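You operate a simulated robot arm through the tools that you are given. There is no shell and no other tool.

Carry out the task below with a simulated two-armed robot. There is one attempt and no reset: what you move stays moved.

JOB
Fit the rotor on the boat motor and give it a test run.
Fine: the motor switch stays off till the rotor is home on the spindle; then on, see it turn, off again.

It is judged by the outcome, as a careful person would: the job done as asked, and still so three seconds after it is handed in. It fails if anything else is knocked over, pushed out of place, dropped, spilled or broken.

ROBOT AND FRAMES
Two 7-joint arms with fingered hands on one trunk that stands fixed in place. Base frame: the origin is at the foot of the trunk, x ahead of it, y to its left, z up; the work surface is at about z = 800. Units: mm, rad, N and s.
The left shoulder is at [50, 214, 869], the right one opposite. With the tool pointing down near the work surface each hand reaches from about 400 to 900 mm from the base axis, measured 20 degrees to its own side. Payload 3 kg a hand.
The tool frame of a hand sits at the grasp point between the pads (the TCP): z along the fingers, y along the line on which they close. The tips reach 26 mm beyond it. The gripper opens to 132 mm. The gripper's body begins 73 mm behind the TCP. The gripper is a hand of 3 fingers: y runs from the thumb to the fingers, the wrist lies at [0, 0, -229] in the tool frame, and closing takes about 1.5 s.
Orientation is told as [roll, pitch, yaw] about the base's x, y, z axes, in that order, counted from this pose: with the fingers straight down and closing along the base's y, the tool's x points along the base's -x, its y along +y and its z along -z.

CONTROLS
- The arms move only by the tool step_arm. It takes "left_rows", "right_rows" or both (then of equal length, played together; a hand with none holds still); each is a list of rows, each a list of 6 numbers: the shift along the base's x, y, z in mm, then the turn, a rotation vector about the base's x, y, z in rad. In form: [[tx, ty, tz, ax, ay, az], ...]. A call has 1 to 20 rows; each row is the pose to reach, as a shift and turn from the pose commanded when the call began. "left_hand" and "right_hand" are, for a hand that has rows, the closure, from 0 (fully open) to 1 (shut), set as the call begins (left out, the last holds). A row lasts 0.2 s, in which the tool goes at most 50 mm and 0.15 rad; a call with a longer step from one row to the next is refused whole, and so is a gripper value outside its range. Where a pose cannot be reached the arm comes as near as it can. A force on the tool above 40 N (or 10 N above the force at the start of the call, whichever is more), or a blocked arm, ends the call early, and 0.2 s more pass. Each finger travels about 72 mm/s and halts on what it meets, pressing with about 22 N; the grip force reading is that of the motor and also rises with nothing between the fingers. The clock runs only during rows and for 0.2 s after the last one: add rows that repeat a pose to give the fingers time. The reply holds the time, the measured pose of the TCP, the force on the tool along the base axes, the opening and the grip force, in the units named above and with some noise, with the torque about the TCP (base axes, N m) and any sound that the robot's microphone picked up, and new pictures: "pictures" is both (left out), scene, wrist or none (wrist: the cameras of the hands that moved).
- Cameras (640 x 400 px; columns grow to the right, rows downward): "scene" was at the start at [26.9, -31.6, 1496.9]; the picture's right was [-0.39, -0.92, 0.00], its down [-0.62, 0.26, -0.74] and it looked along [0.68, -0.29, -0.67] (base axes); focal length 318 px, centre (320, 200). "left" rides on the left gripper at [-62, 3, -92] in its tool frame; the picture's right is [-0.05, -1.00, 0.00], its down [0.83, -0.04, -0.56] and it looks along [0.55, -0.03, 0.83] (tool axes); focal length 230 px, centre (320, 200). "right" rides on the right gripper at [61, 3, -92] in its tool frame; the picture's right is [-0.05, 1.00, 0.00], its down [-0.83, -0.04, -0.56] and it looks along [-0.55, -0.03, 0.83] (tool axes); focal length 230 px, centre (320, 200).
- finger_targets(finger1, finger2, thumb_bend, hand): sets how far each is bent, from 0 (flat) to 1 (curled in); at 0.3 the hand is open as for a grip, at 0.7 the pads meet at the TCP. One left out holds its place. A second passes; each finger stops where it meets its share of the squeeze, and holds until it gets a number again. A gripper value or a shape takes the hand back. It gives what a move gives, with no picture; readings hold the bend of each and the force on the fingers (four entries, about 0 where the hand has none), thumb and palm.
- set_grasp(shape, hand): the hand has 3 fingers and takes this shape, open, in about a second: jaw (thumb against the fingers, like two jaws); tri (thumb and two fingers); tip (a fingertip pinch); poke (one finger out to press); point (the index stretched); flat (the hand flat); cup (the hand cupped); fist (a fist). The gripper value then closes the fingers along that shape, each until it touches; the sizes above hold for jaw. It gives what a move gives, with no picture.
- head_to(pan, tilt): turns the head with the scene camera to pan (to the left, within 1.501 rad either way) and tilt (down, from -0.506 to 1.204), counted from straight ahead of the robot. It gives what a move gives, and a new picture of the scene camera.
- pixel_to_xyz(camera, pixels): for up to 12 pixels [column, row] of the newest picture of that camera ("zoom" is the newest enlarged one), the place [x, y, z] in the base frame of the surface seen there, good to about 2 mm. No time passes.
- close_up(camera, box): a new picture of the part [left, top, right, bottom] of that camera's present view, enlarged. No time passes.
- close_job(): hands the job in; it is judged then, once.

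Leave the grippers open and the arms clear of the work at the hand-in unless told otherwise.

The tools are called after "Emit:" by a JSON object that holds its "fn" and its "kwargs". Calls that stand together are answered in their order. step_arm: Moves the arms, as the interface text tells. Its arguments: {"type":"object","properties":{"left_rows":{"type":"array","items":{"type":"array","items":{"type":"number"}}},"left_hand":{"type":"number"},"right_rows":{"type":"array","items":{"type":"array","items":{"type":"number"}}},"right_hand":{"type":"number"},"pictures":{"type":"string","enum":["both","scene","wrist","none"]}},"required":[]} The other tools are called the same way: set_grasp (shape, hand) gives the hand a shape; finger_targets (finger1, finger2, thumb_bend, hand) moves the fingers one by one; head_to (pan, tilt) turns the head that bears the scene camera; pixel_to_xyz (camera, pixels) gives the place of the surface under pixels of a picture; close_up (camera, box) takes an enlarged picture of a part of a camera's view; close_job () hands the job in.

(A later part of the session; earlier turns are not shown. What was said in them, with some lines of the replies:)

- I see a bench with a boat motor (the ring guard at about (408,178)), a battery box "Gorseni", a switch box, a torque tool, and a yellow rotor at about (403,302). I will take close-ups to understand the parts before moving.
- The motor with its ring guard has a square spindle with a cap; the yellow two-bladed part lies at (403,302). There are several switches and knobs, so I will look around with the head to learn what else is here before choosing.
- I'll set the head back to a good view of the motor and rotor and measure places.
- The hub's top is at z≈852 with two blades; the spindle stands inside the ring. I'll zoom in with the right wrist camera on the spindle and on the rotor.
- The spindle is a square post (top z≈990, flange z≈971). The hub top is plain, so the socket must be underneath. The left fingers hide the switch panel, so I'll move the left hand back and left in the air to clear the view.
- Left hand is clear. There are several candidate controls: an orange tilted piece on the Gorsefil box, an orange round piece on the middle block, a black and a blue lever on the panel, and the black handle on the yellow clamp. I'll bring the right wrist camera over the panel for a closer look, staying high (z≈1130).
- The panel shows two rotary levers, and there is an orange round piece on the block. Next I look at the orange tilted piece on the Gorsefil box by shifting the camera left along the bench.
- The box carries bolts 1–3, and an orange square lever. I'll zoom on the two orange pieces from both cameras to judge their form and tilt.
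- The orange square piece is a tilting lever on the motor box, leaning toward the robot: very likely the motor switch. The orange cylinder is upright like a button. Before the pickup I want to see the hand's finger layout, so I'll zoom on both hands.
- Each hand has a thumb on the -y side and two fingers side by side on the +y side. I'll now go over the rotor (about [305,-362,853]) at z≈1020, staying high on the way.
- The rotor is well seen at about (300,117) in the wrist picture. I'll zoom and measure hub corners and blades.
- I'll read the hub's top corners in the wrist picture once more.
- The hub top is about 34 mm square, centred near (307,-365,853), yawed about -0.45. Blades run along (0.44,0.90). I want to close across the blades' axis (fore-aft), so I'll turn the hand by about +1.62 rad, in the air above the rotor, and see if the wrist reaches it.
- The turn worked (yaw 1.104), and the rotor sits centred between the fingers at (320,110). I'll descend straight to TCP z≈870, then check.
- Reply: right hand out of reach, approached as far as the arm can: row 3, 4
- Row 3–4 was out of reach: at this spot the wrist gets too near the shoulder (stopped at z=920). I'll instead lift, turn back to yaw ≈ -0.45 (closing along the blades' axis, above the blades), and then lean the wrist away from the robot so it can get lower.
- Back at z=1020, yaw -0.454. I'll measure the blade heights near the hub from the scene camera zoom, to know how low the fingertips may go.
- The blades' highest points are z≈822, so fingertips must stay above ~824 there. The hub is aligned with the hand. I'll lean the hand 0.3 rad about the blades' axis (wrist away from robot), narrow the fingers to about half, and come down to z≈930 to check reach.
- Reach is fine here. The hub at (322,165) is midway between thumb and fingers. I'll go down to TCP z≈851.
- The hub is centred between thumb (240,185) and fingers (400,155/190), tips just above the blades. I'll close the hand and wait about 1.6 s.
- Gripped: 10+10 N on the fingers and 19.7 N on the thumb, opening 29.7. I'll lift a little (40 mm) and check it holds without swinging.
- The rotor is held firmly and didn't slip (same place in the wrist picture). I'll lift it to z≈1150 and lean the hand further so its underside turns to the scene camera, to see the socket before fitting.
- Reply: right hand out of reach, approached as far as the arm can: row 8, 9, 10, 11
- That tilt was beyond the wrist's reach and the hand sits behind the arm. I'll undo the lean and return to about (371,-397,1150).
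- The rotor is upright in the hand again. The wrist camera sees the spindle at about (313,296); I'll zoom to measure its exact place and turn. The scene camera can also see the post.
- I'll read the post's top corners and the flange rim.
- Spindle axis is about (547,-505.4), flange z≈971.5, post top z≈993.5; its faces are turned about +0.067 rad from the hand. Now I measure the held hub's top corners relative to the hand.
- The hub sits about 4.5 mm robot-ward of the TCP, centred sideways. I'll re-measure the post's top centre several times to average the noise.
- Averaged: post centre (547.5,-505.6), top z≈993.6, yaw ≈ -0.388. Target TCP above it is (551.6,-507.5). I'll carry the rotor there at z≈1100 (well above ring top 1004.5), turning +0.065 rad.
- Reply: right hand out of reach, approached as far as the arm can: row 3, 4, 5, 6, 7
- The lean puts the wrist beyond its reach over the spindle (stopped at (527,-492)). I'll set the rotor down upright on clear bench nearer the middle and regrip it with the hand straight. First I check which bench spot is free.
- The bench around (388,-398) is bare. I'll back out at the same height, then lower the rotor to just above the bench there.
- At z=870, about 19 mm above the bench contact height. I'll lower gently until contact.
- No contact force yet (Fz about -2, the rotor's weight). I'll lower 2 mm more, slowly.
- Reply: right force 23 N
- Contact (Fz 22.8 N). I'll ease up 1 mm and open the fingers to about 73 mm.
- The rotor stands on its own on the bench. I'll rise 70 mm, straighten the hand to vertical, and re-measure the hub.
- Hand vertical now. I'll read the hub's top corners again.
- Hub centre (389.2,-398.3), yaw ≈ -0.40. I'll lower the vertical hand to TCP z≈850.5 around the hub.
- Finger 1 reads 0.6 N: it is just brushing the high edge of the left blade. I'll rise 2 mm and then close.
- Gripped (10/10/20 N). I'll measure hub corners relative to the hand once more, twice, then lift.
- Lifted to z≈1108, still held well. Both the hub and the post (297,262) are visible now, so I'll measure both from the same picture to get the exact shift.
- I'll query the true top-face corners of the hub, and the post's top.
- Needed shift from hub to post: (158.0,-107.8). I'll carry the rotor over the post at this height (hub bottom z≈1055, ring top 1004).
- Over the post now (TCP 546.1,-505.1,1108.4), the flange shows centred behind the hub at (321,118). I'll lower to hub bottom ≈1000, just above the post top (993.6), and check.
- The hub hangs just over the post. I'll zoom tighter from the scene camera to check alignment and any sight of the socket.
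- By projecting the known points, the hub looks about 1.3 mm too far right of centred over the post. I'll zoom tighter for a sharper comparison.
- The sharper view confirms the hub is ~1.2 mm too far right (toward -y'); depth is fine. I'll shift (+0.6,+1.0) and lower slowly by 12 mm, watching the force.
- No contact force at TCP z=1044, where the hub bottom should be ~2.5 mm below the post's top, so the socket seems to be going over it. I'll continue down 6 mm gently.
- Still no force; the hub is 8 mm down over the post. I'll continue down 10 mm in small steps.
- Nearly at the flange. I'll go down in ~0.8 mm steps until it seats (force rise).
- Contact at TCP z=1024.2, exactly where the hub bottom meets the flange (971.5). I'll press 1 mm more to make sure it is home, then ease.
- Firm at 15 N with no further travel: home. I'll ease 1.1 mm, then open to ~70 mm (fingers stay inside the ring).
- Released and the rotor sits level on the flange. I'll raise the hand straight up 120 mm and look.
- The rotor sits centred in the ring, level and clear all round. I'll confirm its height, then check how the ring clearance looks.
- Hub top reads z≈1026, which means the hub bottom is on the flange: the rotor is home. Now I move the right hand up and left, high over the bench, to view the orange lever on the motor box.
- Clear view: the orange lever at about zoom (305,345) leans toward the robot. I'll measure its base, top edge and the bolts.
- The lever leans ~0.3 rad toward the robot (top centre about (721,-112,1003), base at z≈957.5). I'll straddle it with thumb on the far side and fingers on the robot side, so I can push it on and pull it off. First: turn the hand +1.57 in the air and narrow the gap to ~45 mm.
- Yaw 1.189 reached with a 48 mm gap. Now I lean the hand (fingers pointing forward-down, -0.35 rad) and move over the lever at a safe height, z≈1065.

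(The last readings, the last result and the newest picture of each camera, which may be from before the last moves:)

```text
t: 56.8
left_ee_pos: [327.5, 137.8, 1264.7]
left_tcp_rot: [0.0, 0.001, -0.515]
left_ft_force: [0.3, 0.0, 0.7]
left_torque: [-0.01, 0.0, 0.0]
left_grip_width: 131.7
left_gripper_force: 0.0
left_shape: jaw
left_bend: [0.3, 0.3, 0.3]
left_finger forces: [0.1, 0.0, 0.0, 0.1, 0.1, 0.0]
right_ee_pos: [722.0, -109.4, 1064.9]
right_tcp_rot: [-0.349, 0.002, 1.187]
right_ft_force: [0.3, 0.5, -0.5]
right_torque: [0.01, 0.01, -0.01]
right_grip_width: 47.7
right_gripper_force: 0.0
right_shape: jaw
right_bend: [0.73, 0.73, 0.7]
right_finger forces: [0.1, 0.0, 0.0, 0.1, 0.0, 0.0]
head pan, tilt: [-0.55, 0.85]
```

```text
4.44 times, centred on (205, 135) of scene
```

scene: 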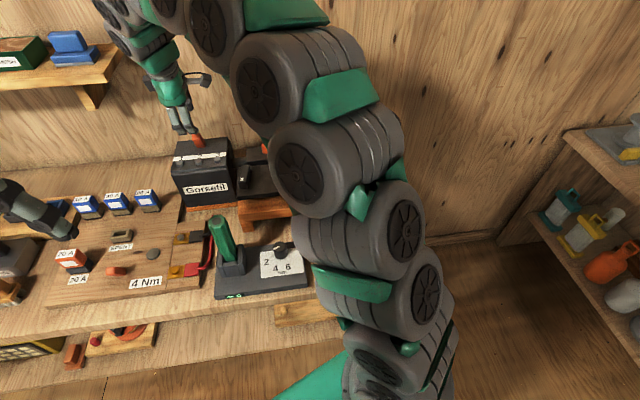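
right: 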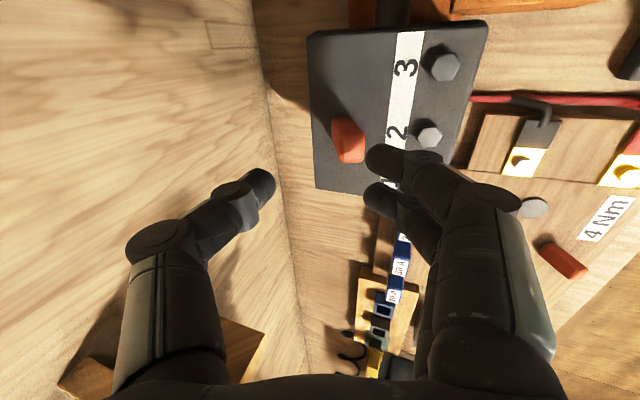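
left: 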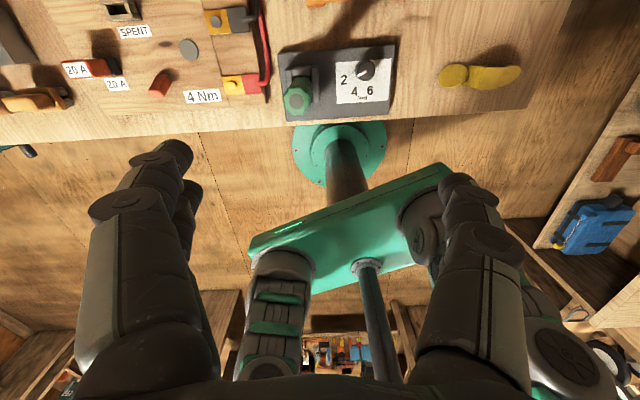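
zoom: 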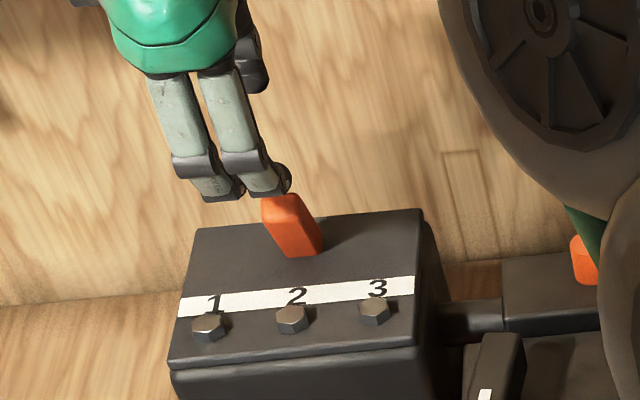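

The lever at (348,138) lies between thumb and fingers along the lowering path. I'll lower 61 mm so the fingers straddle it (tips stay ~13 mm above the box top).

Emit:
{"fn": "step_arm", "kwargs": {"right_rows": [[-0.5, -1.3, -20, 0, 0, 0], [-1, -2.6, -38, 0, 0, 0], [-1, -2.6, -50, 0, 0, 0], [-1, -2.6, -58, 0, 0, 0], [-1, -2.6, -58, 0, 0, 0]], "pictures": "both"}}

Emit:
{"fn": "close_up", "kwargs": {"camera": "scene", "box": [150, 90, 260, 180]}}

Emit:
{"fn": "close_up", "kwargs": {"camera": "right", "box": [230, 110, 410, 240]}}

```text
t: 58.0
left_ee_pos: [326.9, 137.9, 1262.9]
left_tcp_rot: [0.0, 0.0, -0.515]
left_ft_force: [-0.2, 0.1, 0.1]
left_torque: [0.02, -0.01, 0.04]
left_grip_width: 131.9
left_gripper_force: 0.0
left_shape: jaw
left_bend: [0.3, 0.3, 0.3]
left_finger forces: [0.1, 0.0, 0.0, 0.0, 0.0, 0.0]
right_ee_pos: [720.6, -113.7, 1006.1]
right_tcp_rot: [-0.349, 0.001, 1.186]
right_ft_force: [0.9, -0.3, -0.8]
right_torque: [-0.01, 0.01, 0.02]
right_grip_width: 47.9
right_gripper_force: 0.1
right_shape: jaw
right_bend: [0.73, 0.73, 0.7]
right_finger forces: [0.0, 0.0, 0.0, 0.1, 0.0, 0.0]
head pan, tilt: [-0.55, 0.85]
```

scene: 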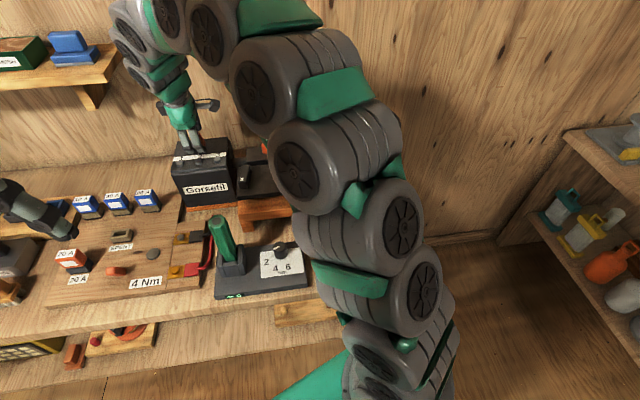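
right: 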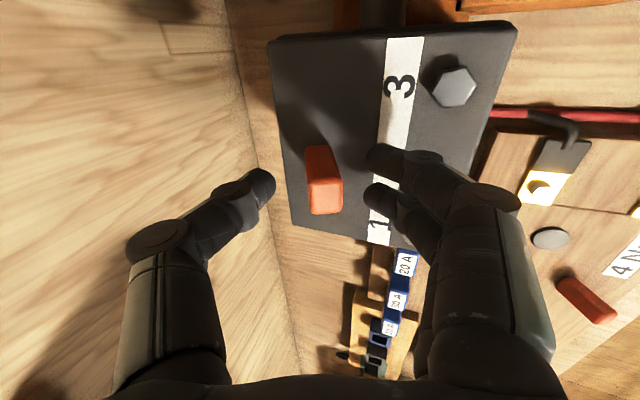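

```text
4.44 times, centred on (205, 135) of scene
```

zoom: 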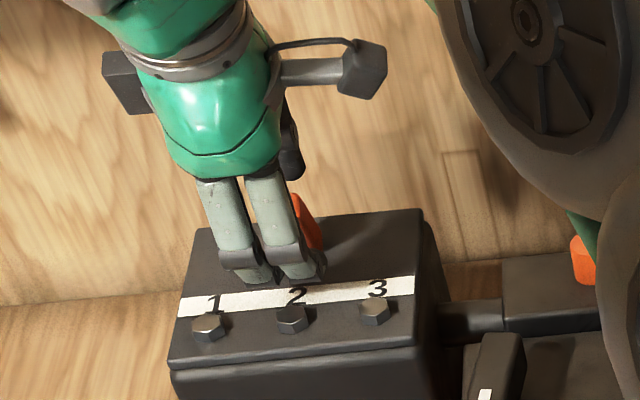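

```text
3.08 times, centred on (320, 175) of right
```

zoom: 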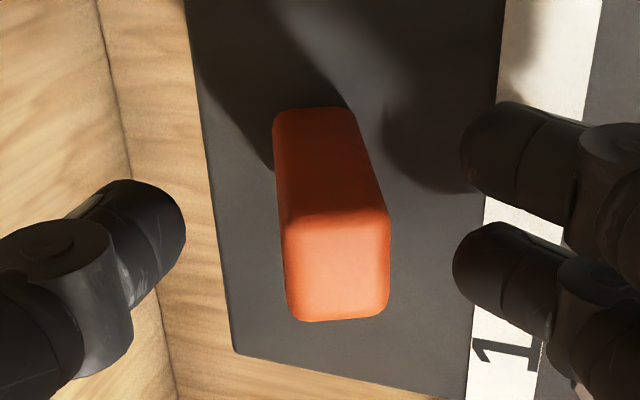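

The lever is centred between thumb (left) and fingers (right). The rotor is home, so now I push the lever away from the robot along (0.926,-0.378), slowly, 38 mm, listening and watching the force.

Emit:
{"fn": "step_arm", "kwargs": {"right_rows": [[9.3, -3.8, 0, 0, 0, 0], [16.7, -6.8, 0, 0, 0, 0], [20.4, -8.3, 0, 0, 0, 0], [24.1, -9.8, 0, 0, 0, 0], [27.8, -11.3, 0, 0, 0, 0], [31.5, -12.9, 0, 0, 0, 0], [35.2, -14.4, 0, 0, 0, 0]], "pictures": "both"}}

Emit:
{"fn": "close_up", "kwargs": {"camera": "right", "box": [230, 110, 410, 240]}}

```text
t: 59.6
left_ee_pos: [327.0, 137.7, 1263.7]
left_tcp_rot: [0.002, 0.0, -0.516]
left_ft_force: [-0.2, 0.9, -0.5]
left_torque: [0.01, -0.02, -0.01]
left_grip_width: 132.1
left_gripper_force: 0.1
left_shape: jaw
left_bend: [0.3, 0.3, 0.3]
left_finger forces: [0.0, 0.0, 0.0, 0.0, 0.1, 0.1]
right_ee_pos: [755.0, -126.2, 1007.6]
right_tcp_rot: [-0.348, 0.002, 1.186]
right_ft_force: [-2.8, 0.7, 1.5]
right_torque: [0.06, 0.13, 0.0]
right_grip_width: 49.3
right_gripper_force: 0.1
right_shape: jaw
right_bend: [0.73, 0.73, 0.7]
right_finger forces: [1.7, 1.7, 0.0, 0.0, 0.0, 0.1]
head pan, tilt: [-0.55, 0.85]
```

scene: 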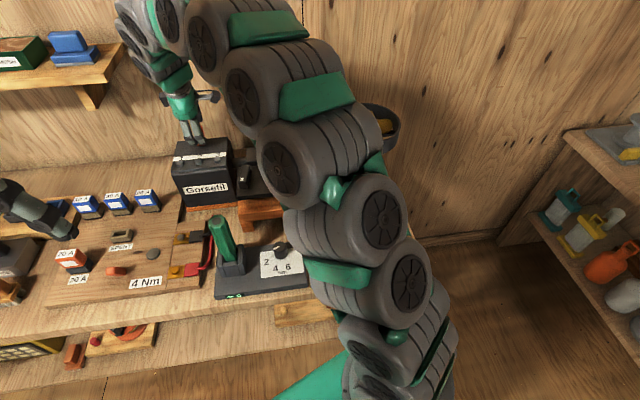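
right: 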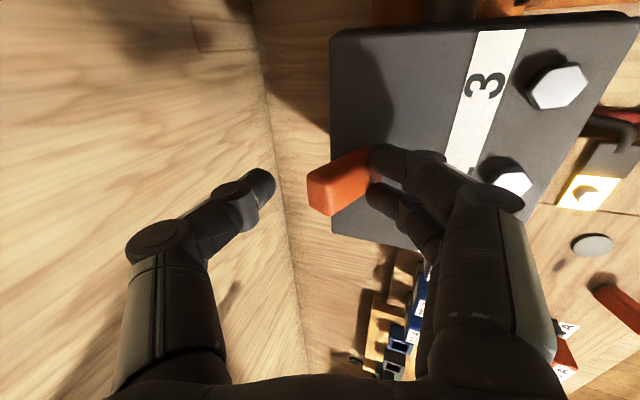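

```text
3.08 times, centred on (320, 175) of right
```

zoom: 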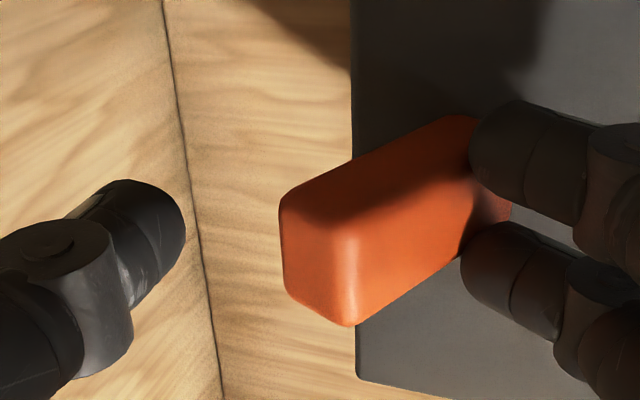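

The lever has swung over; it now leans away from the robot. No sound reported. The ring is partly visible in the scene picture at (383,122): I'll zoom to see whether the rotor turns.

Emit:
{"fn": "close_up", "kwargs": {"camera": "scene", "box": [330, 80, 420, 170]}}

Emit:
{"fn": "pixel_to_xyz", "kwargs": {"camera": "right", "pixels": [[312, 190], [330, 200], [335, 210], [345, 185], [355, 165], [372, 165]]}}

```text
4.44 times, centred on (375, 125) of scene
```

zoom: 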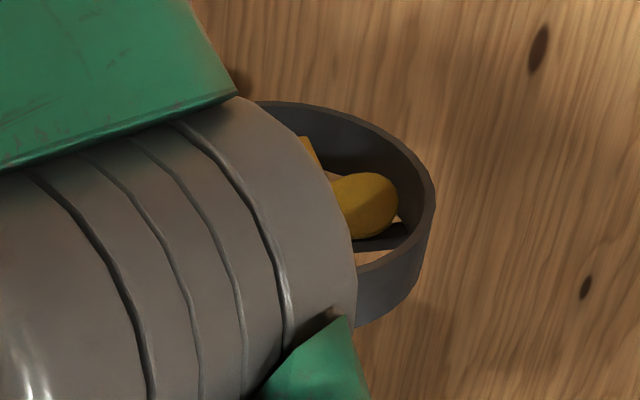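

```text
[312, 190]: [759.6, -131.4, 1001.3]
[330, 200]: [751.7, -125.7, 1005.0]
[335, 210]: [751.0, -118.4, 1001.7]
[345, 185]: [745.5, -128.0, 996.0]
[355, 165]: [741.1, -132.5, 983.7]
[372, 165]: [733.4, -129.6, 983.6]
```

I'll let 0.6 s pass with the hand still, then zoom on the same blade to see if it moved.

Emit:
{"fn": "step_arm", "kwargs": {"right_rows": [[0, 0, 0, 0, 0, 0], [0, 0, 0, 0, 0, 0]], "pictures": "none"}}

Emit:
{"fn": "close_up", "kwargs": {"camera": "scene", "box": [330, 80, 420, 170]}}

```text
t: 60.2
left_ee_pos: [327.0, 139.2, 1263.5]
left_tcp_rot: [0.0, 0.003, -0.513]
left_ft_force: [-0.4, -1.2, 0.2]
left_torque: [-0.03, 0.0, -0.04]
left_grip_width: 131.7
left_gripper_force: 0.1
left_shape: jaw
left_bend: [0.3, 0.3, 0.3]
left_finger forces: [0.0, 0.0, 0.1, 0.0, 0.0, 0.1]
right_ee_pos: [755.9, -126.7, 1006.8]
right_tcp_rot: [-0.35, 0.001, 1.188]
right_ft_force: [-3.5, 1.9, 0.8]
right_torque: [0.04, 0.1, -0.02]
right_grip_width: 49.2
right_gripper_force: 0.0
right_shape: jaw
right_bend: [0.73, 0.73, 0.7]
right_finger forces: [1.4, 1.5, 0.0, 0.1, 0.1, 0.0]
head pan, tilt: [-0.55, 0.85]
```

```text
4.44 times, centred on (375, 125) of scene
```

zoom: 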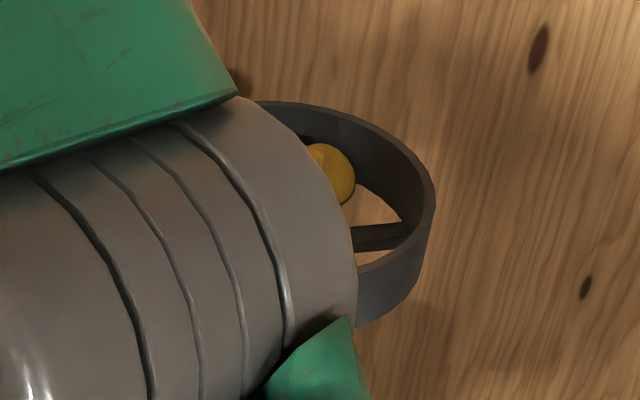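

The blade has moved: the rotor is turning. I'll watch two more moments to confirm it keeps turning freely and doesn't climb off the spindle.

Emit:
{"fn": "step_arm", "kwargs": {"right_rows": [[0, 0, 0, 0, 0, 0]], "pictures": "none"}}

Emit:
{"fn": "close_up", "kwargs": {"camera": "scene", "box": [330, 80, 420, 170]}}

Emit:
{"fn": "step_arm", "kwargs": {"right_rows": [[0, 0, 0, 0, 0, 0], [0, 0, 0, 0, 0, 0]], "pictures": "none"}}

Emit:
{"fn": "close_up", "kwargs": {"camera": "scene", "box": [330, 80, 420, 170]}}

```text
t: 60.6
left_ee_pos: [325.7, 137.5, 1264.1]
left_tcp_rot: [0.001, 0.0, -0.516]
left_ft_force: [0.2, -0.5, 0.4]
left_torque: [0.01, -0.01, 0.03]
left_grip_width: 131.9
left_gripper_force: 0.0
left_shape: jaw
left_bend: [0.3, 0.3, 0.3]
left_finger forces: [0.0, 0.0, 0.0, 0.0, 0.0, 0.1]
right_ee_pos: [754.8, -126.6, 1006.0]
right_tcp_rot: [-0.35, 0.004, 1.187]
right_ft_force: [-2.3, 1.1, 1.1]
right_torque: [0.07, 0.1, 0.0]
right_grip_width: 49.2
right_gripper_force: 0.0
right_shape: jaw
right_bend: [0.73, 0.73, 0.7]
right_finger forces: [1.4, 1.6, 0.1, 0.1, 0.0, 0.0]
head pan, tilt: [-0.55, 0.85]
```

```text
4.44 times, centred on (375, 125) of scene
```

zoom: 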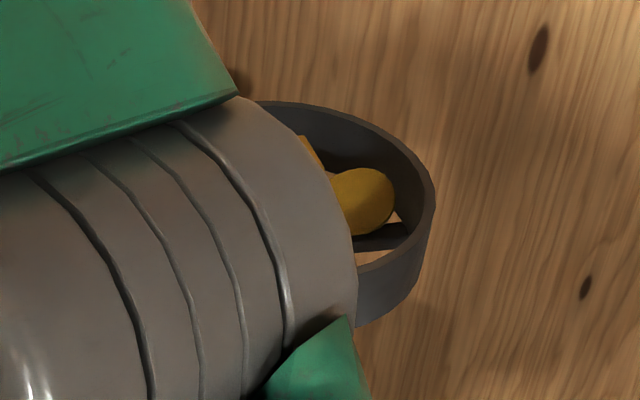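

```text
t: 61.2
left_ee_pos: [327.1, 137.8, 1262.9]
left_tcp_rot: [-0.001, 0.0, -0.514]
left_ft_force: [-0.7, 0.6, 0.0]
left_torque: [0.02, 0.01, -0.02]
left_grip_width: 131.8
left_gripper_force: 0.0
left_shape: jaw
left_bend: [0.3, 0.3, 0.3]
left_finger forces: [0.0, 0.0, 0.0, 0.0, 0.1, 0.1]
right_ee_pos: [755.9, -127.6, 1006.3]
right_tcp_rot: [-0.35, 0.003, 1.187]
right_ft_force: [-3.1, 1.3, 0.2]
right_torque: [0.03, 0.1, 0.04]
right_grip_width: 49.4
right_gripper_force: 0.1
right_shape: jaw
right_bend: [0.73, 0.73, 0.7]
right_finger forces: [1.4, 1.5, 0.1, 0.0, 0.0, 0.0]
head pan, tilt: [-0.55, 0.85]
```

```text
4.44 times, centred on (375, 125) of scene
```

zoom: 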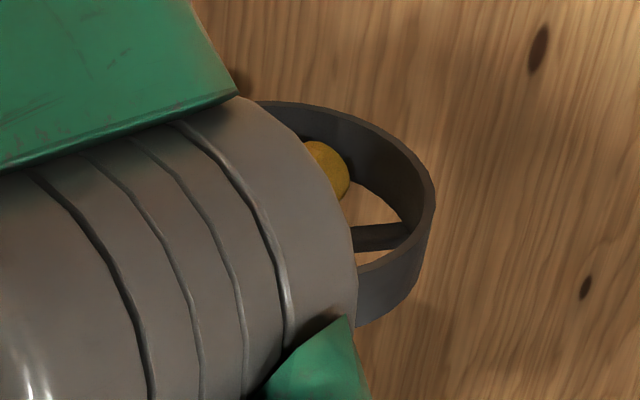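

It keeps turning smoothly. Now off again: I raise 5 mm (to stay clear of bolt 2) and draw back so the thumb pulls the lever toward the robot, in small steps.

Emit:
{"fn": "step_arm", "kwargs": {"right_rows": [[-9.3, 3.8, 3, 0, 0, 0], [-18.5, 7.6, 5, 0, 0, 0], [-26, 10.6, 5, 0, 0, 0], [-30, 12.3, 5, 0, 0, 0], [-34, 13.9, 5, 0, 0, 0], [-38, 15.5, 5, 0, 0, 0], [-42, 17.2, 5, 0, 0, 0]], "pictures": "both"}}

Emit:
{"fn": "close_up", "kwargs": {"camera": "right", "box": [230, 110, 410, 240]}}

```text
t: 62.8
left_ee_pos: [325.8, 137.5, 1261.8]
left_tcp_rot: [0.0, 0.0, -0.515]
left_ft_force: [-0.5, 0.6, -0.3]
left_torque: [0.0, -0.02, -0.01]
left_grip_width: 132.0
left_gripper_force: 0.1
left_shape: jaw
left_bend: [0.3, 0.3, 0.3]
left_finger forces: [0.1, 0.1, 0.0, 0.1, 0.2, 0.1]
right_ee_pos: [713.5, -110.6, 1012.8]
right_tcp_rot: [-0.351, -0.001, 1.189]
right_ft_force: [4.0, -1.8, 12.6]
right_torque: [-0.24, -0.57, -0.06]
right_grip_width: 58.4
right_gripper_force: 0.1
right_shape: jaw
right_bend: [0.73, 0.73, 0.7]
right_finger forces: [0.0, 0.0, 0.0, 0.0, 13.4, 0.1]
head pan, tilt: [-0.55, 0.85]
```

scene: 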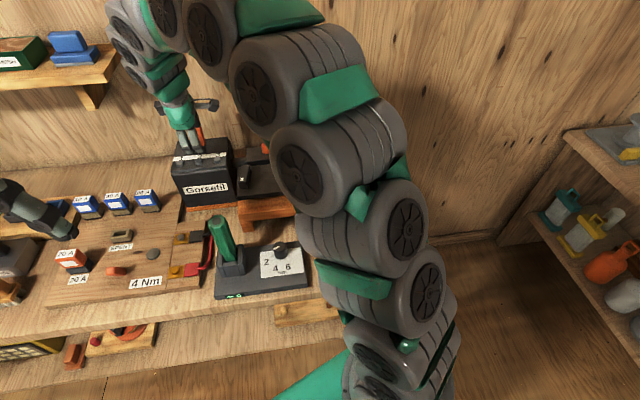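
right: 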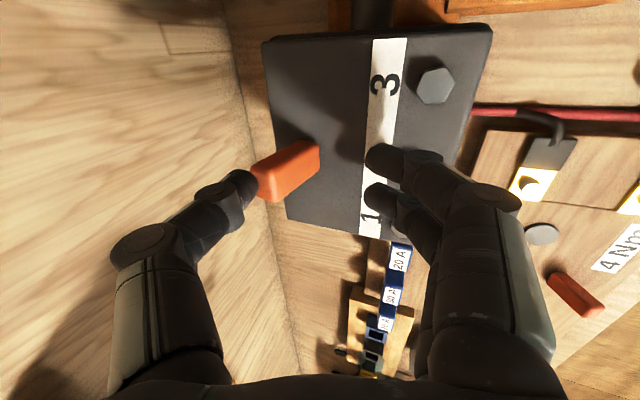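

```text
3.08 times, centred on (320, 175) of right
```

zoom: 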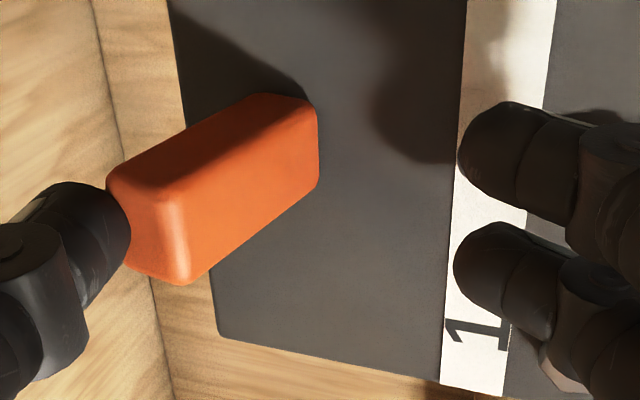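

The thumb met only the lever's very top end (Fz +12.6 N, thumb bent back), so the lever is still on. I'll check the real fingertip heights with the camera before re-engaging lower.

Emit:
{"fn": "pixel_to_xyz", "kwargs": {"camera": "right", "pixels": [[246, 188], [240, 178], [240, 198], [372, 158], [370, 192], [376, 205], [262, 178], [270, 195], [300, 165], [435, 85], [380, 215], [395, 195]]}}

Emit:
{"fn": "close_up", "kwargs": {"camera": "scene", "box": [150, 90, 260, 180]}}

```text
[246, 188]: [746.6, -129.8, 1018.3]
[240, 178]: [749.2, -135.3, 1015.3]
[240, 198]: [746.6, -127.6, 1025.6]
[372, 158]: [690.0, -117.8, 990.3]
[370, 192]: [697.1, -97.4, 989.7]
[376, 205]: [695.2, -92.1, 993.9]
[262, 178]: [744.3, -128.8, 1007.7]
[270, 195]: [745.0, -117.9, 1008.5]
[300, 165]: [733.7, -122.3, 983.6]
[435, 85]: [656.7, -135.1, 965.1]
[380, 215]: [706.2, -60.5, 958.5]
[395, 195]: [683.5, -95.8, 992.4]
```

```text
4.44 times, centred on (205, 135) of scene
```

zoom: 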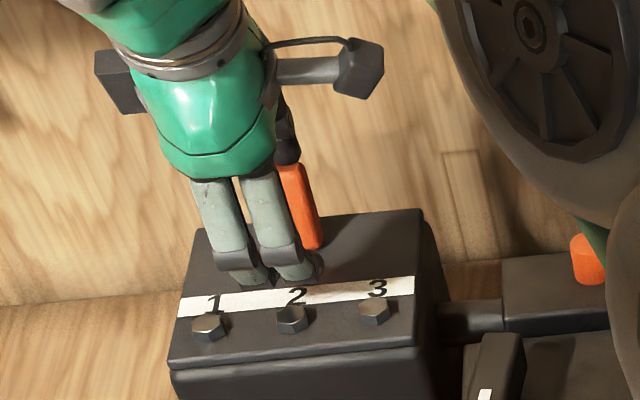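

The real thumb tip is only ~8 mm below the TCP, so it was too high. I'll go forward 30 mm (thumb clear behind the lever), then lower 14 mm and look.

Emit:
{"fn": "step_arm", "kwargs": {"right_rows": [[9.3, -3.8, 2, 0, 0, 0], [18.5, -7.6, 2, 0, 0, 0], [27.8, -11.3, 0, 0, 0, 0], [27.8, -11.3, -5, 0, 0, 0], [27.8, -11.3, -10, 0, 0, 0], [27.8, -11.3, -13, 0, 0, 0]], "pictures": "both"}}

Emit:
{"fn": "close_up", "kwargs": {"camera": "right", "box": [230, 110, 410, 240]}}

Emit:
{"fn": "close_up", "kwargs": {"camera": "scene", "box": [330, 80, 420, 170]}}

```text
t: 64.2
left_ee_pos: [326.6, 138.1, 1263.2]
left_tcp_rot: [0.001, 0.0, -0.515]
left_ft_force: [0.0, 0.0, -0.1]
left_torque: [0.02, 0.0, 0.02]
left_grip_width: 131.8
left_gripper_force: 0.0
left_shape: jaw
left_bend: [0.3, 0.3, 0.3]
left_finger forces: [0.0, 0.0, 0.1, 0.1, 0.0, 0.0]
right_ee_pos: [740.4, -121.8, 997.9]
right_tcp_rot: [-0.35, 0.001, 1.185]
right_ft_force: [0.0, 0.0, 0.8]
right_torque: [0.05, 0.02, -0.02]
right_grip_width: 48.3
right_gripper_force: 0.1
right_shape: jaw
right_bend: [0.73, 0.73, 0.7]
right_finger forces: [0.1, 0.0, 0.1, 0.0, 0.0, 0.1]
head pan, tilt: [-0.55, 0.85]
```

scene: 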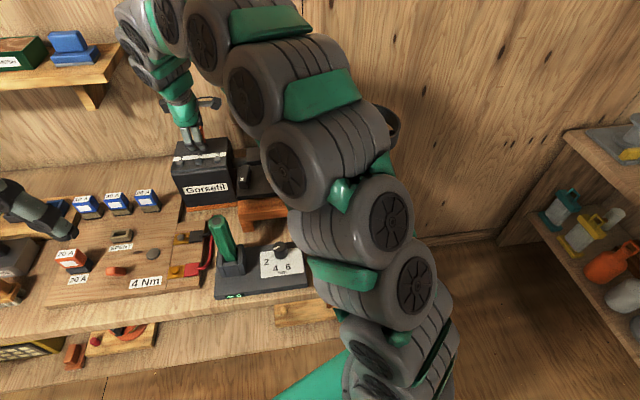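
right: 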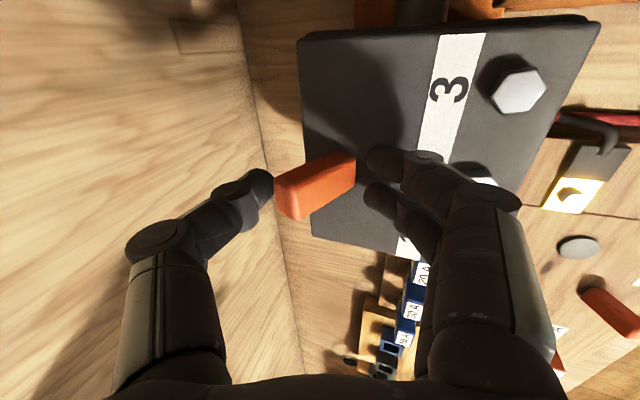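

```text
3.08 times, centred on (320, 175) of right
```

zoom: 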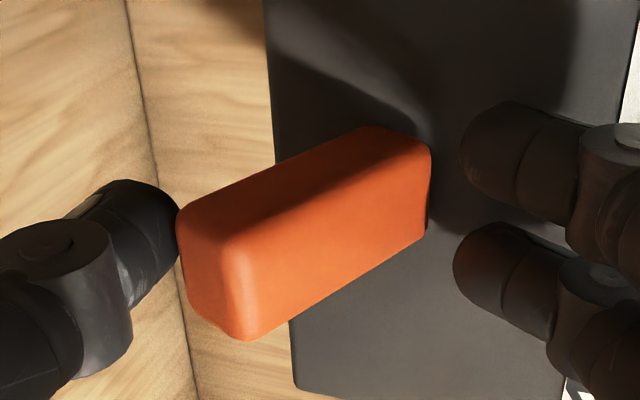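

```text
4.44 times, centred on (375, 125) of scene
```

zoom: 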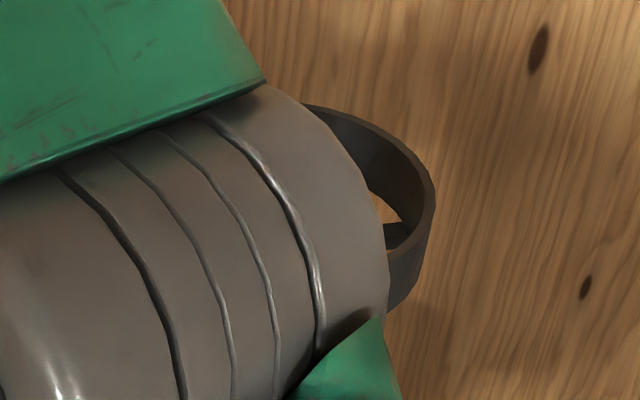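

I'll measure where the thumb tip and the lever end are now.

Emit:
{"fn": "pixel_to_xyz", "kwargs": {"camera": "zoom", "pixels": [[165, 235], [140, 200], [150, 270], [120, 220], [195, 240], [215, 300], [235, 325], [260, 270], [350, 180], [420, 170], [500, 150], [500, 260]]}}

```text
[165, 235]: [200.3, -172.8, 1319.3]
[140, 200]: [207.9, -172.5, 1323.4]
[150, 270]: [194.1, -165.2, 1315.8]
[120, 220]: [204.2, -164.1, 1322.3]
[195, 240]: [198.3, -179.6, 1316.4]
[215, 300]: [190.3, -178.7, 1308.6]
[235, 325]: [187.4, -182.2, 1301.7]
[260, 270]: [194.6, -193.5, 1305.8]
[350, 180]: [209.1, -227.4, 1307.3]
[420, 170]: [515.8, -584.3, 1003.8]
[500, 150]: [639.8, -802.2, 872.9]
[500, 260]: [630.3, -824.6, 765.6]
```

That used the newest zoom (scene). I'll query the wrist camera directly.

Emit:
{"fn": "pixel_to_xyz", "kwargs": {"camera": "right", "pixels": [[267, 186], [262, 176], [264, 198], [255, 185], [280, 188], [285, 207], [292, 215], [300, 198], [330, 165], [352, 165], [378, 160], [376, 195]]}}

```text
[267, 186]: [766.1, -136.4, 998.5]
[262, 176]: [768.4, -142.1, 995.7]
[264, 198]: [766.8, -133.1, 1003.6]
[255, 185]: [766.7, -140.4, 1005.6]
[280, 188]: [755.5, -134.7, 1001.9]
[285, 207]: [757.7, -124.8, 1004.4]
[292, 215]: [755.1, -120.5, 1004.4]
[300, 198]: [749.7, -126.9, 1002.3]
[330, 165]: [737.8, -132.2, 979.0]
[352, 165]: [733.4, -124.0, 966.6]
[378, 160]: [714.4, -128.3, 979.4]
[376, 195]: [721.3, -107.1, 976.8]
```

Now the thumb (x≈767, z from ~988 to 1003) sits well behind the lever's end (x≈757, z≈1002). I'll draw back 30 mm in 4 mm steps.

Emit:
{"fn": "step_arm", "kwargs": {"right_rows": [[-3.7, 1.5, 0, 0, 0, 0], [-7.4, 3, 0, 0, 0, 0], [-11.1, 4.5, 0, 0, 0, 0], [-14.8, 6, 0, 0, 0, 0], [-18.5, 7.6, 0, 0, 0, 0], [-22.2, 9.1, 0, 0, 0, 0], [-25.9, 10.6, 0, 0, 0, 0], [-28.7, 11.7, 0, 0, 0, 0]], "pictures": "both"}}

Emit:
{"fn": "close_up", "kwargs": {"camera": "right", "box": [230, 110, 410, 240]}}

```text
t: 66.0
left_ee_pos: [325.9, 137.4, 1264.2]
left_tcp_rot: [-0.001, 0.0, -0.514]
left_ft_force: [0.0, -0.6, -0.3]
left_torque: [0.02, 0.03, 0.0]
left_grip_width: 131.7
left_gripper_force: 0.1
left_shape: jaw
left_bend: [0.3, 0.3, 0.3]
left_finger forces: [0.1, 0.1, 0.1, 0.0, 0.1, 0.0]
right_ee_pos: [712.4, -110.5, 998.9]
right_tcp_rot: [-0.35, 0.002, 1.187]
right_ft_force: [0.0, -0.1, 0.3]
right_torque: [0.01, -0.01, 0.0]
right_grip_width: 48.1
right_gripper_force: 0.1
right_shape: jaw
right_bend: [0.73, 0.73, 0.7]
right_finger forces: [0.1, 0.0, 0.0, 0.0, 0.1, 0.0]
head pan, tilt: [-0.55, 0.85]
```

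scene: 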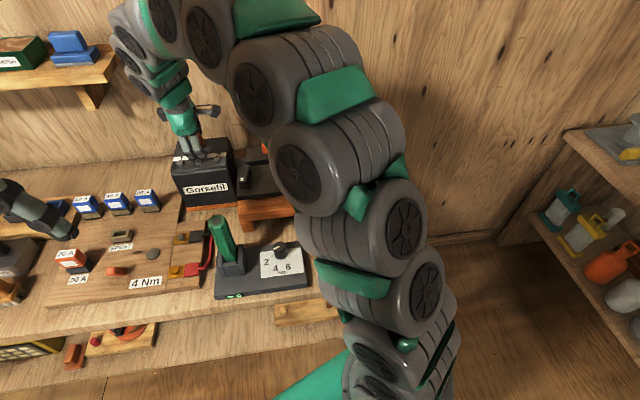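
right: 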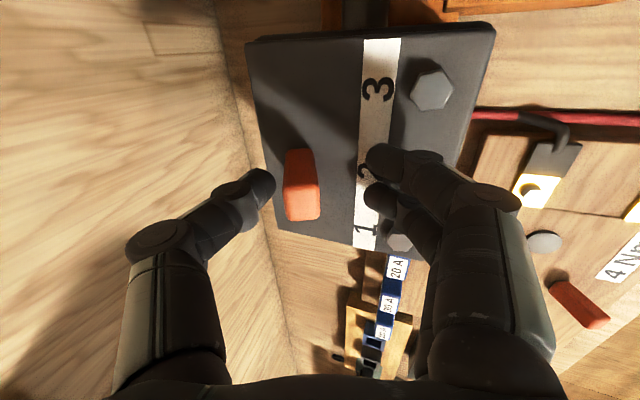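

```text
3.08 times, centred on (320, 175) of right
```

zoom: 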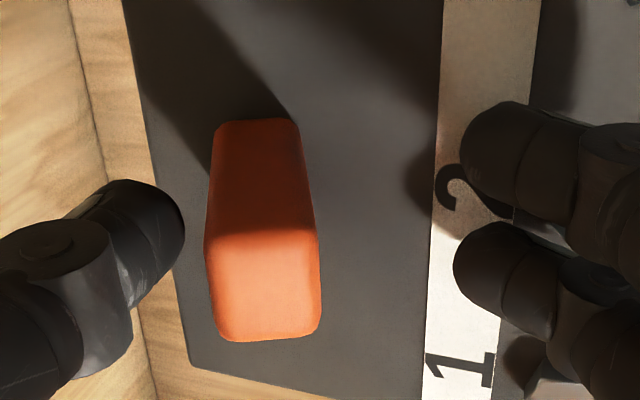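

The lever snapped back and now leans toward the robot, free of the thumb. I'll measure its top against the starting position (721,-112,1003).

Emit:
{"fn": "pixel_to_xyz", "kwargs": {"camera": "zoom", "pixels": [[212, 262], [310, 250], [315, 325], [225, 332], [263, 295], [263, 295]]}}

```text
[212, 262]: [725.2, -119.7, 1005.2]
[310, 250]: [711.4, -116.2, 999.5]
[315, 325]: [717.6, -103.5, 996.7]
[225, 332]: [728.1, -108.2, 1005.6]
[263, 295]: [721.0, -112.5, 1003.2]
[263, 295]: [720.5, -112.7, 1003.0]
```

Lever top is at (720.8,-112.6,1003): exactly its original off position. I'll raise the hand straight up, clear of the lever, then retreat.

Emit:
{"fn": "step_arm", "kwargs": {"right_rows": [[0, 0, 20, 0, 0, 0], [0, 0, 45, 0, 0, 0], [-10, 0, 80, 0, 0, 0], [-40, 0, 110, 0, 0, 0], [-80, 0, 140, 0, 0, 0], [-120, 0, 150, 0, 0, 0]], "pictures": "both"}}

```text
t: 67.4
left_ee_pos: [326.1, 137.8, 1263.5]
left_tcp_rot: [-0.001, 0.0, -0.514]
left_ft_force: [0.3, 0.1, 0.4]
left_torque: [0.03, -0.01, -0.02]
left_grip_width: 131.9
left_gripper_force: 0.0
left_shape: jaw
left_bend: [0.3, 0.3, 0.3]
left_finger forces: [0.0, 0.1, 0.0, 0.0, 0.1, 0.0]
right_ee_pos: [591.6, -110.0, 1149.2]
right_tcp_rot: [-0.351, -0.001, 1.187]
right_ft_force: [0.3, -0.5, -0.2]
right_torque: [0.01, -0.02, 0.01]
right_grip_width: 47.9
right_gripper_force: 0.0
right_shape: jaw
right_bend: [0.73, 0.73, 0.7]
right_finger forces: [0.1, 0.1, 0.0, 0.0, 0.0, 0.1]
head pan, tilt: [-0.55, 0.85]
```

scene: 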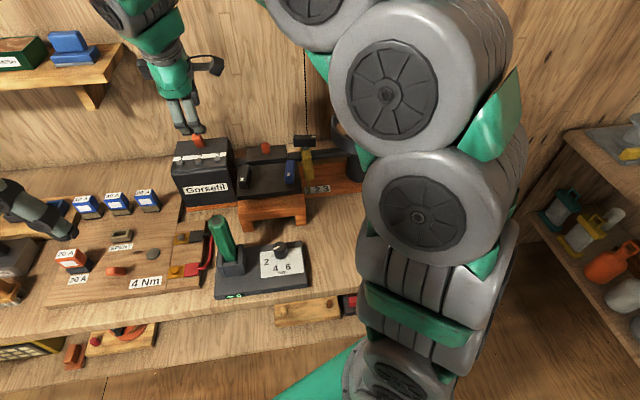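
right: 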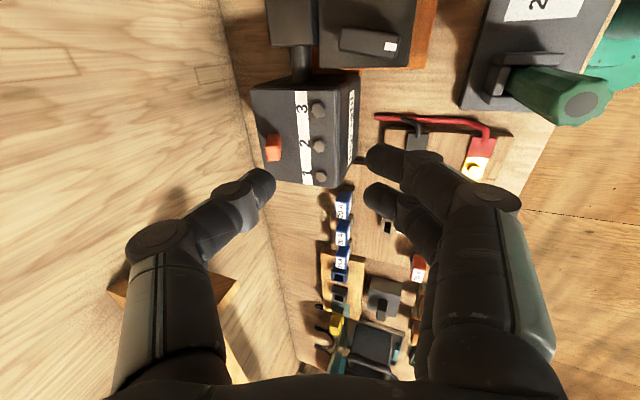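

Clear of the box. I'll straighten the hand while raising it, opening the fingers.

Emit:
{"fn": "step_arm", "kwargs": {"right_rows": [[-15, -10, 20, 0.044, 0.108, 0], [-35, -25, 40, 0.088, 0.216, 0], [-60, -45, 60, 0.132, 0.324, 0], [-90, -70, 75, 0.132, 0.324, 0], [-115, -100, 85, 0.132, 0.324, 0]], "right_hand": 0.0, "pictures": "none"}}

Emit:
{"fn": "step_arm", "kwargs": {"right_rows": [[-10, -15, 0, 0, 0, -0.145], [-20, -30, 0, 0, 0, -0.29], [-30, -45, 0, 0, 0, -0.435], [-40, -60, 5, 0, 0, -0.58], [-50, -75, 5, 0, 0, -0.725], [-60, -90, 10, 0, 0, -0.87], [-70, -105, 10, 0, 0, -1.015], [-80, -120, 15, 0, 0, -1.16], [-90, -135, 15, 0, 0, -1.305], [-100, -150, 18, 0, 0, -1.45], [-110, -170, 18, 0, 0, -1.58], [-120, -190, 20, 0, 0, -1.7]], "pictures": "both"}}

```text
t: 68.6
left_ee_pos: [326.7, 136.4, 1262.9]
left_tcp_rot: [0.0, 0.001, -0.514]
left_ft_force: [0.0, -0.1, -1.1]
left_torque: [0.03, -0.02, 0.0]
left_grip_width: 131.7
left_gripper_force: 0.1
left_shape: jaw
left_bend: [0.3, 0.3, 0.3]
left_finger forces: [0.0, 0.1, 0.0, 0.1, 0.1, 0.0]
right_ee_pos: [477.7, -209.8, 1235.2]
right_tcp_rot: [0.002, 0.002, 1.187]
right_ft_force: [-0.5, 0.1, -0.7]
right_torque: [0.03, 0.02, -0.02]
right_grip_width: 131.9
right_gripper_force: 0.1
right_shape: jaw
right_bend: [0.3, 0.3, 0.3]
right_finger forces: [0.0, 0.0, 0.1, 0.0, 0.0, 0.0]
head pan, tilt: [-0.55, 0.85]
```

```text
t: 71.2
left_ee_pos: [326.0, 137.7, 1263.4]
left_tcp_rot: [0.0, 0.001, -0.515]
left_ft_force: [0.0, 0.1, 0.1]
left_torque: [0.0, -0.01, -0.01]
left_grip_width: 131.9
left_gripper_force: 0.0
left_shape: jaw
left_bend: [0.3, 0.3, 0.3]
left_finger forces: [0.1, 0.1, 0.1, 0.0, 0.0, 0.1]
right_ee_pos: [357.2, -401.2, 1253.8]
right_tcp_rot: [-0.002, -0.001, -0.515]
right_ft_force: [-0.4, -0.4, -1.1]
right_torque: [0.03, 0.02, 0.0]
right_grip_width: 131.7
right_gripper_force: 0.0
right_shape: jaw
right_bend: [0.3, 0.3, 0.3]
right_finger forces: [0.1, 0.0, 0.1, 0.0, 0.0, 0.0]
head pan, tilt: [-0.55, 0.85]
```

scene: 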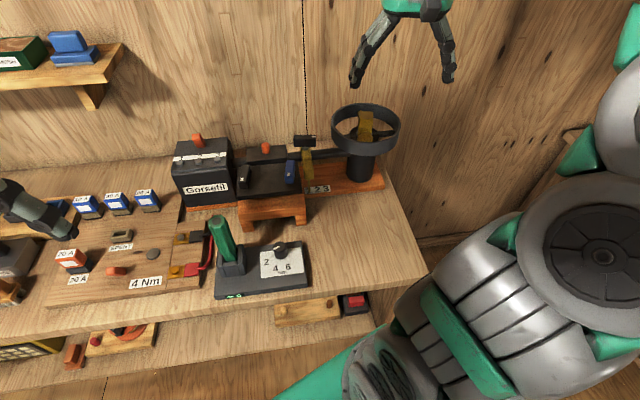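
right: 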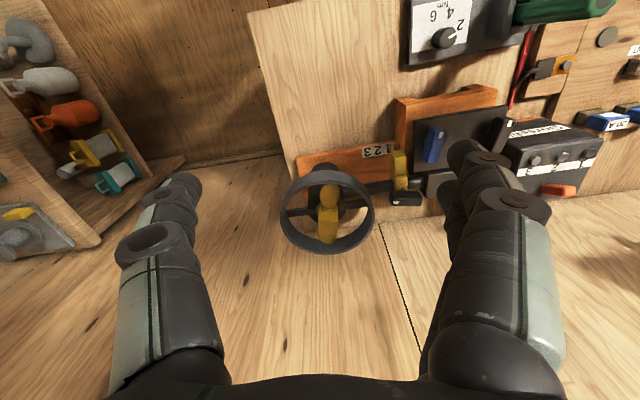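

Both hands are clear and open. I'll check that the rotor has stopped and is still home, and that the switch and everything else are as they were: two looks a moment apart.

Emit:
{"fn": "close_up", "kwargs": {"camera": "scene", "box": [320, 90, 410, 190]}}

Emit:
{"fn": "close_up", "kwargs": {"camera": "scene", "box": [160, 110, 330, 220]}}

Emit:
{"fn": "step_arm", "kwargs": {"right_rows": [[0, 0, 0, 0, 0, 0], [0, 0, 0, 0, 0, 0], [0, 0, 0, 0, 0, 0], [0, 0, 0, 0, 0, 0]], "pictures": "none"}}

Emit:
{"fn": "close_up", "kwargs": {"camera": "scene", "box": [320, 90, 410, 190]}}

Emit:
{"fn": "pixel_to_xyz", "kwargs": {"camera": "scene", "pixels": [[366, 115], [364, 114], [368, 116], [198, 136]]}}

```text
4.00 times, centred on (365, 140) of scene
```

zoom: 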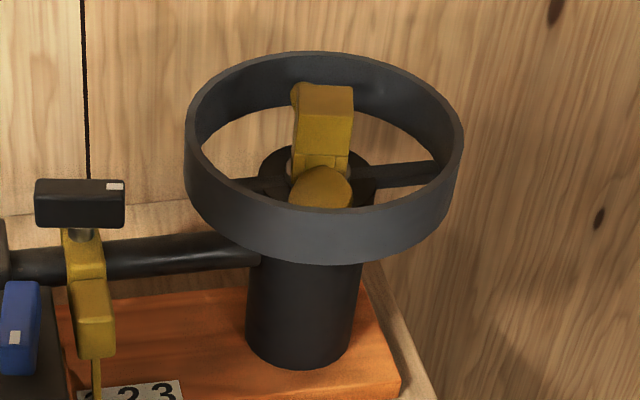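

```text
3.64 times, centred on (245, 165) of scene
```

zoom: 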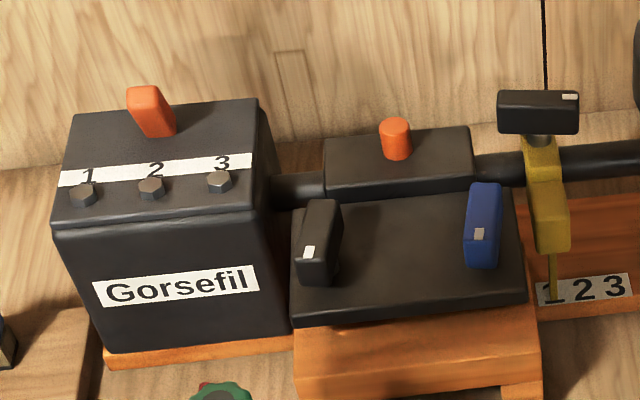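

```text
t: 72.2
left_ee_pos: [326.1, 137.6, 1263.5]
left_tcp_rot: [0.0, 0.0, -0.515]
left_ft_force: [-0.2, 0.8, -0.1]
left_torque: [-0.03, 0.03, -0.03]
left_grip_width: 132.0
left_gripper_force: 0.1
left_shape: jaw
left_bend: [0.3, 0.3, 0.3]
left_finger forces: [0.1, 0.1, 0.1, 0.0, 0.0, 0.0]
right_ee_pos: [358.2, -401.8, 1254.2]
right_tcp_rot: [0.0, 0.001, -0.515]
right_ft_force: [-0.4, -0.7, 0.4]
right_torque: [-0.03, -0.01, -0.03]
right_grip_width: 131.8
right_gripper_force: 0.1
right_shape: jaw
right_bend: [0.3, 0.3, 0.3]
right_finger forces: [0.0, 0.0, 0.1, 0.0, 0.0, 0.1]
head pan, tilt: [-0.55, 0.85]
```

```text
4.00 times, centred on (365, 140) of scene
```

zoom: 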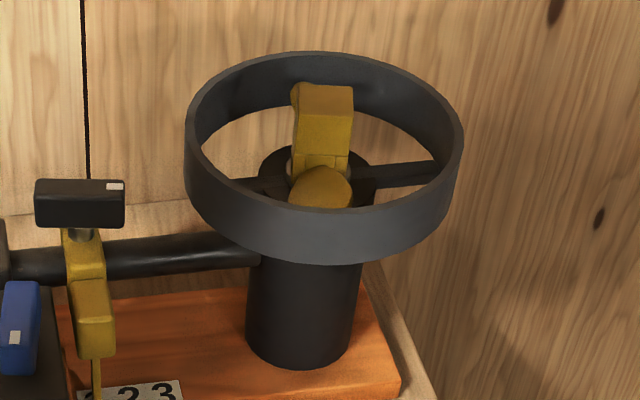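

```text
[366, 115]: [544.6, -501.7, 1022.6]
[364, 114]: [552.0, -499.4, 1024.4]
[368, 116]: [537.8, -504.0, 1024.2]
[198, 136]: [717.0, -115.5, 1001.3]
```

The rotor has stopped (the two looks are identical) and its hub top is at z≈1024, so it is still home. The switch lever is back at its original off position. The levers, pointer at "1", button and bench items look untouched. Both hands are open and clear, so I'm handing in the job.

Emit:
{"fn": "close_job", "kwargs": {}}

```text
The job is handed in.
```

The rotor is fitted on the boat motor and the test run is done. It turned steadily with the switch on, and I then switched it off.

- **Rotor:** it sits down against the spindle flange. After the run it was at rest and still seated.
- **Switch:** nothing on the bench is labelled as the motor switch. I took it to be the orange lever on the "Gorsefil" box, and the rotor started turning when I pushed it over. It stayed off until the rotor was seated and is now back in its original off position. The first pull to switch it off only caught the tip of the lever, so the motor ran a few seconds longer than planned.
- **On the way:** my first grip could not reach the spindle, so I set the rotor down once on clear bench and picked it up again with the hand upright.

The other controls and bench items looked unchanged in the final pictures. Both hands are open and clear of the work.
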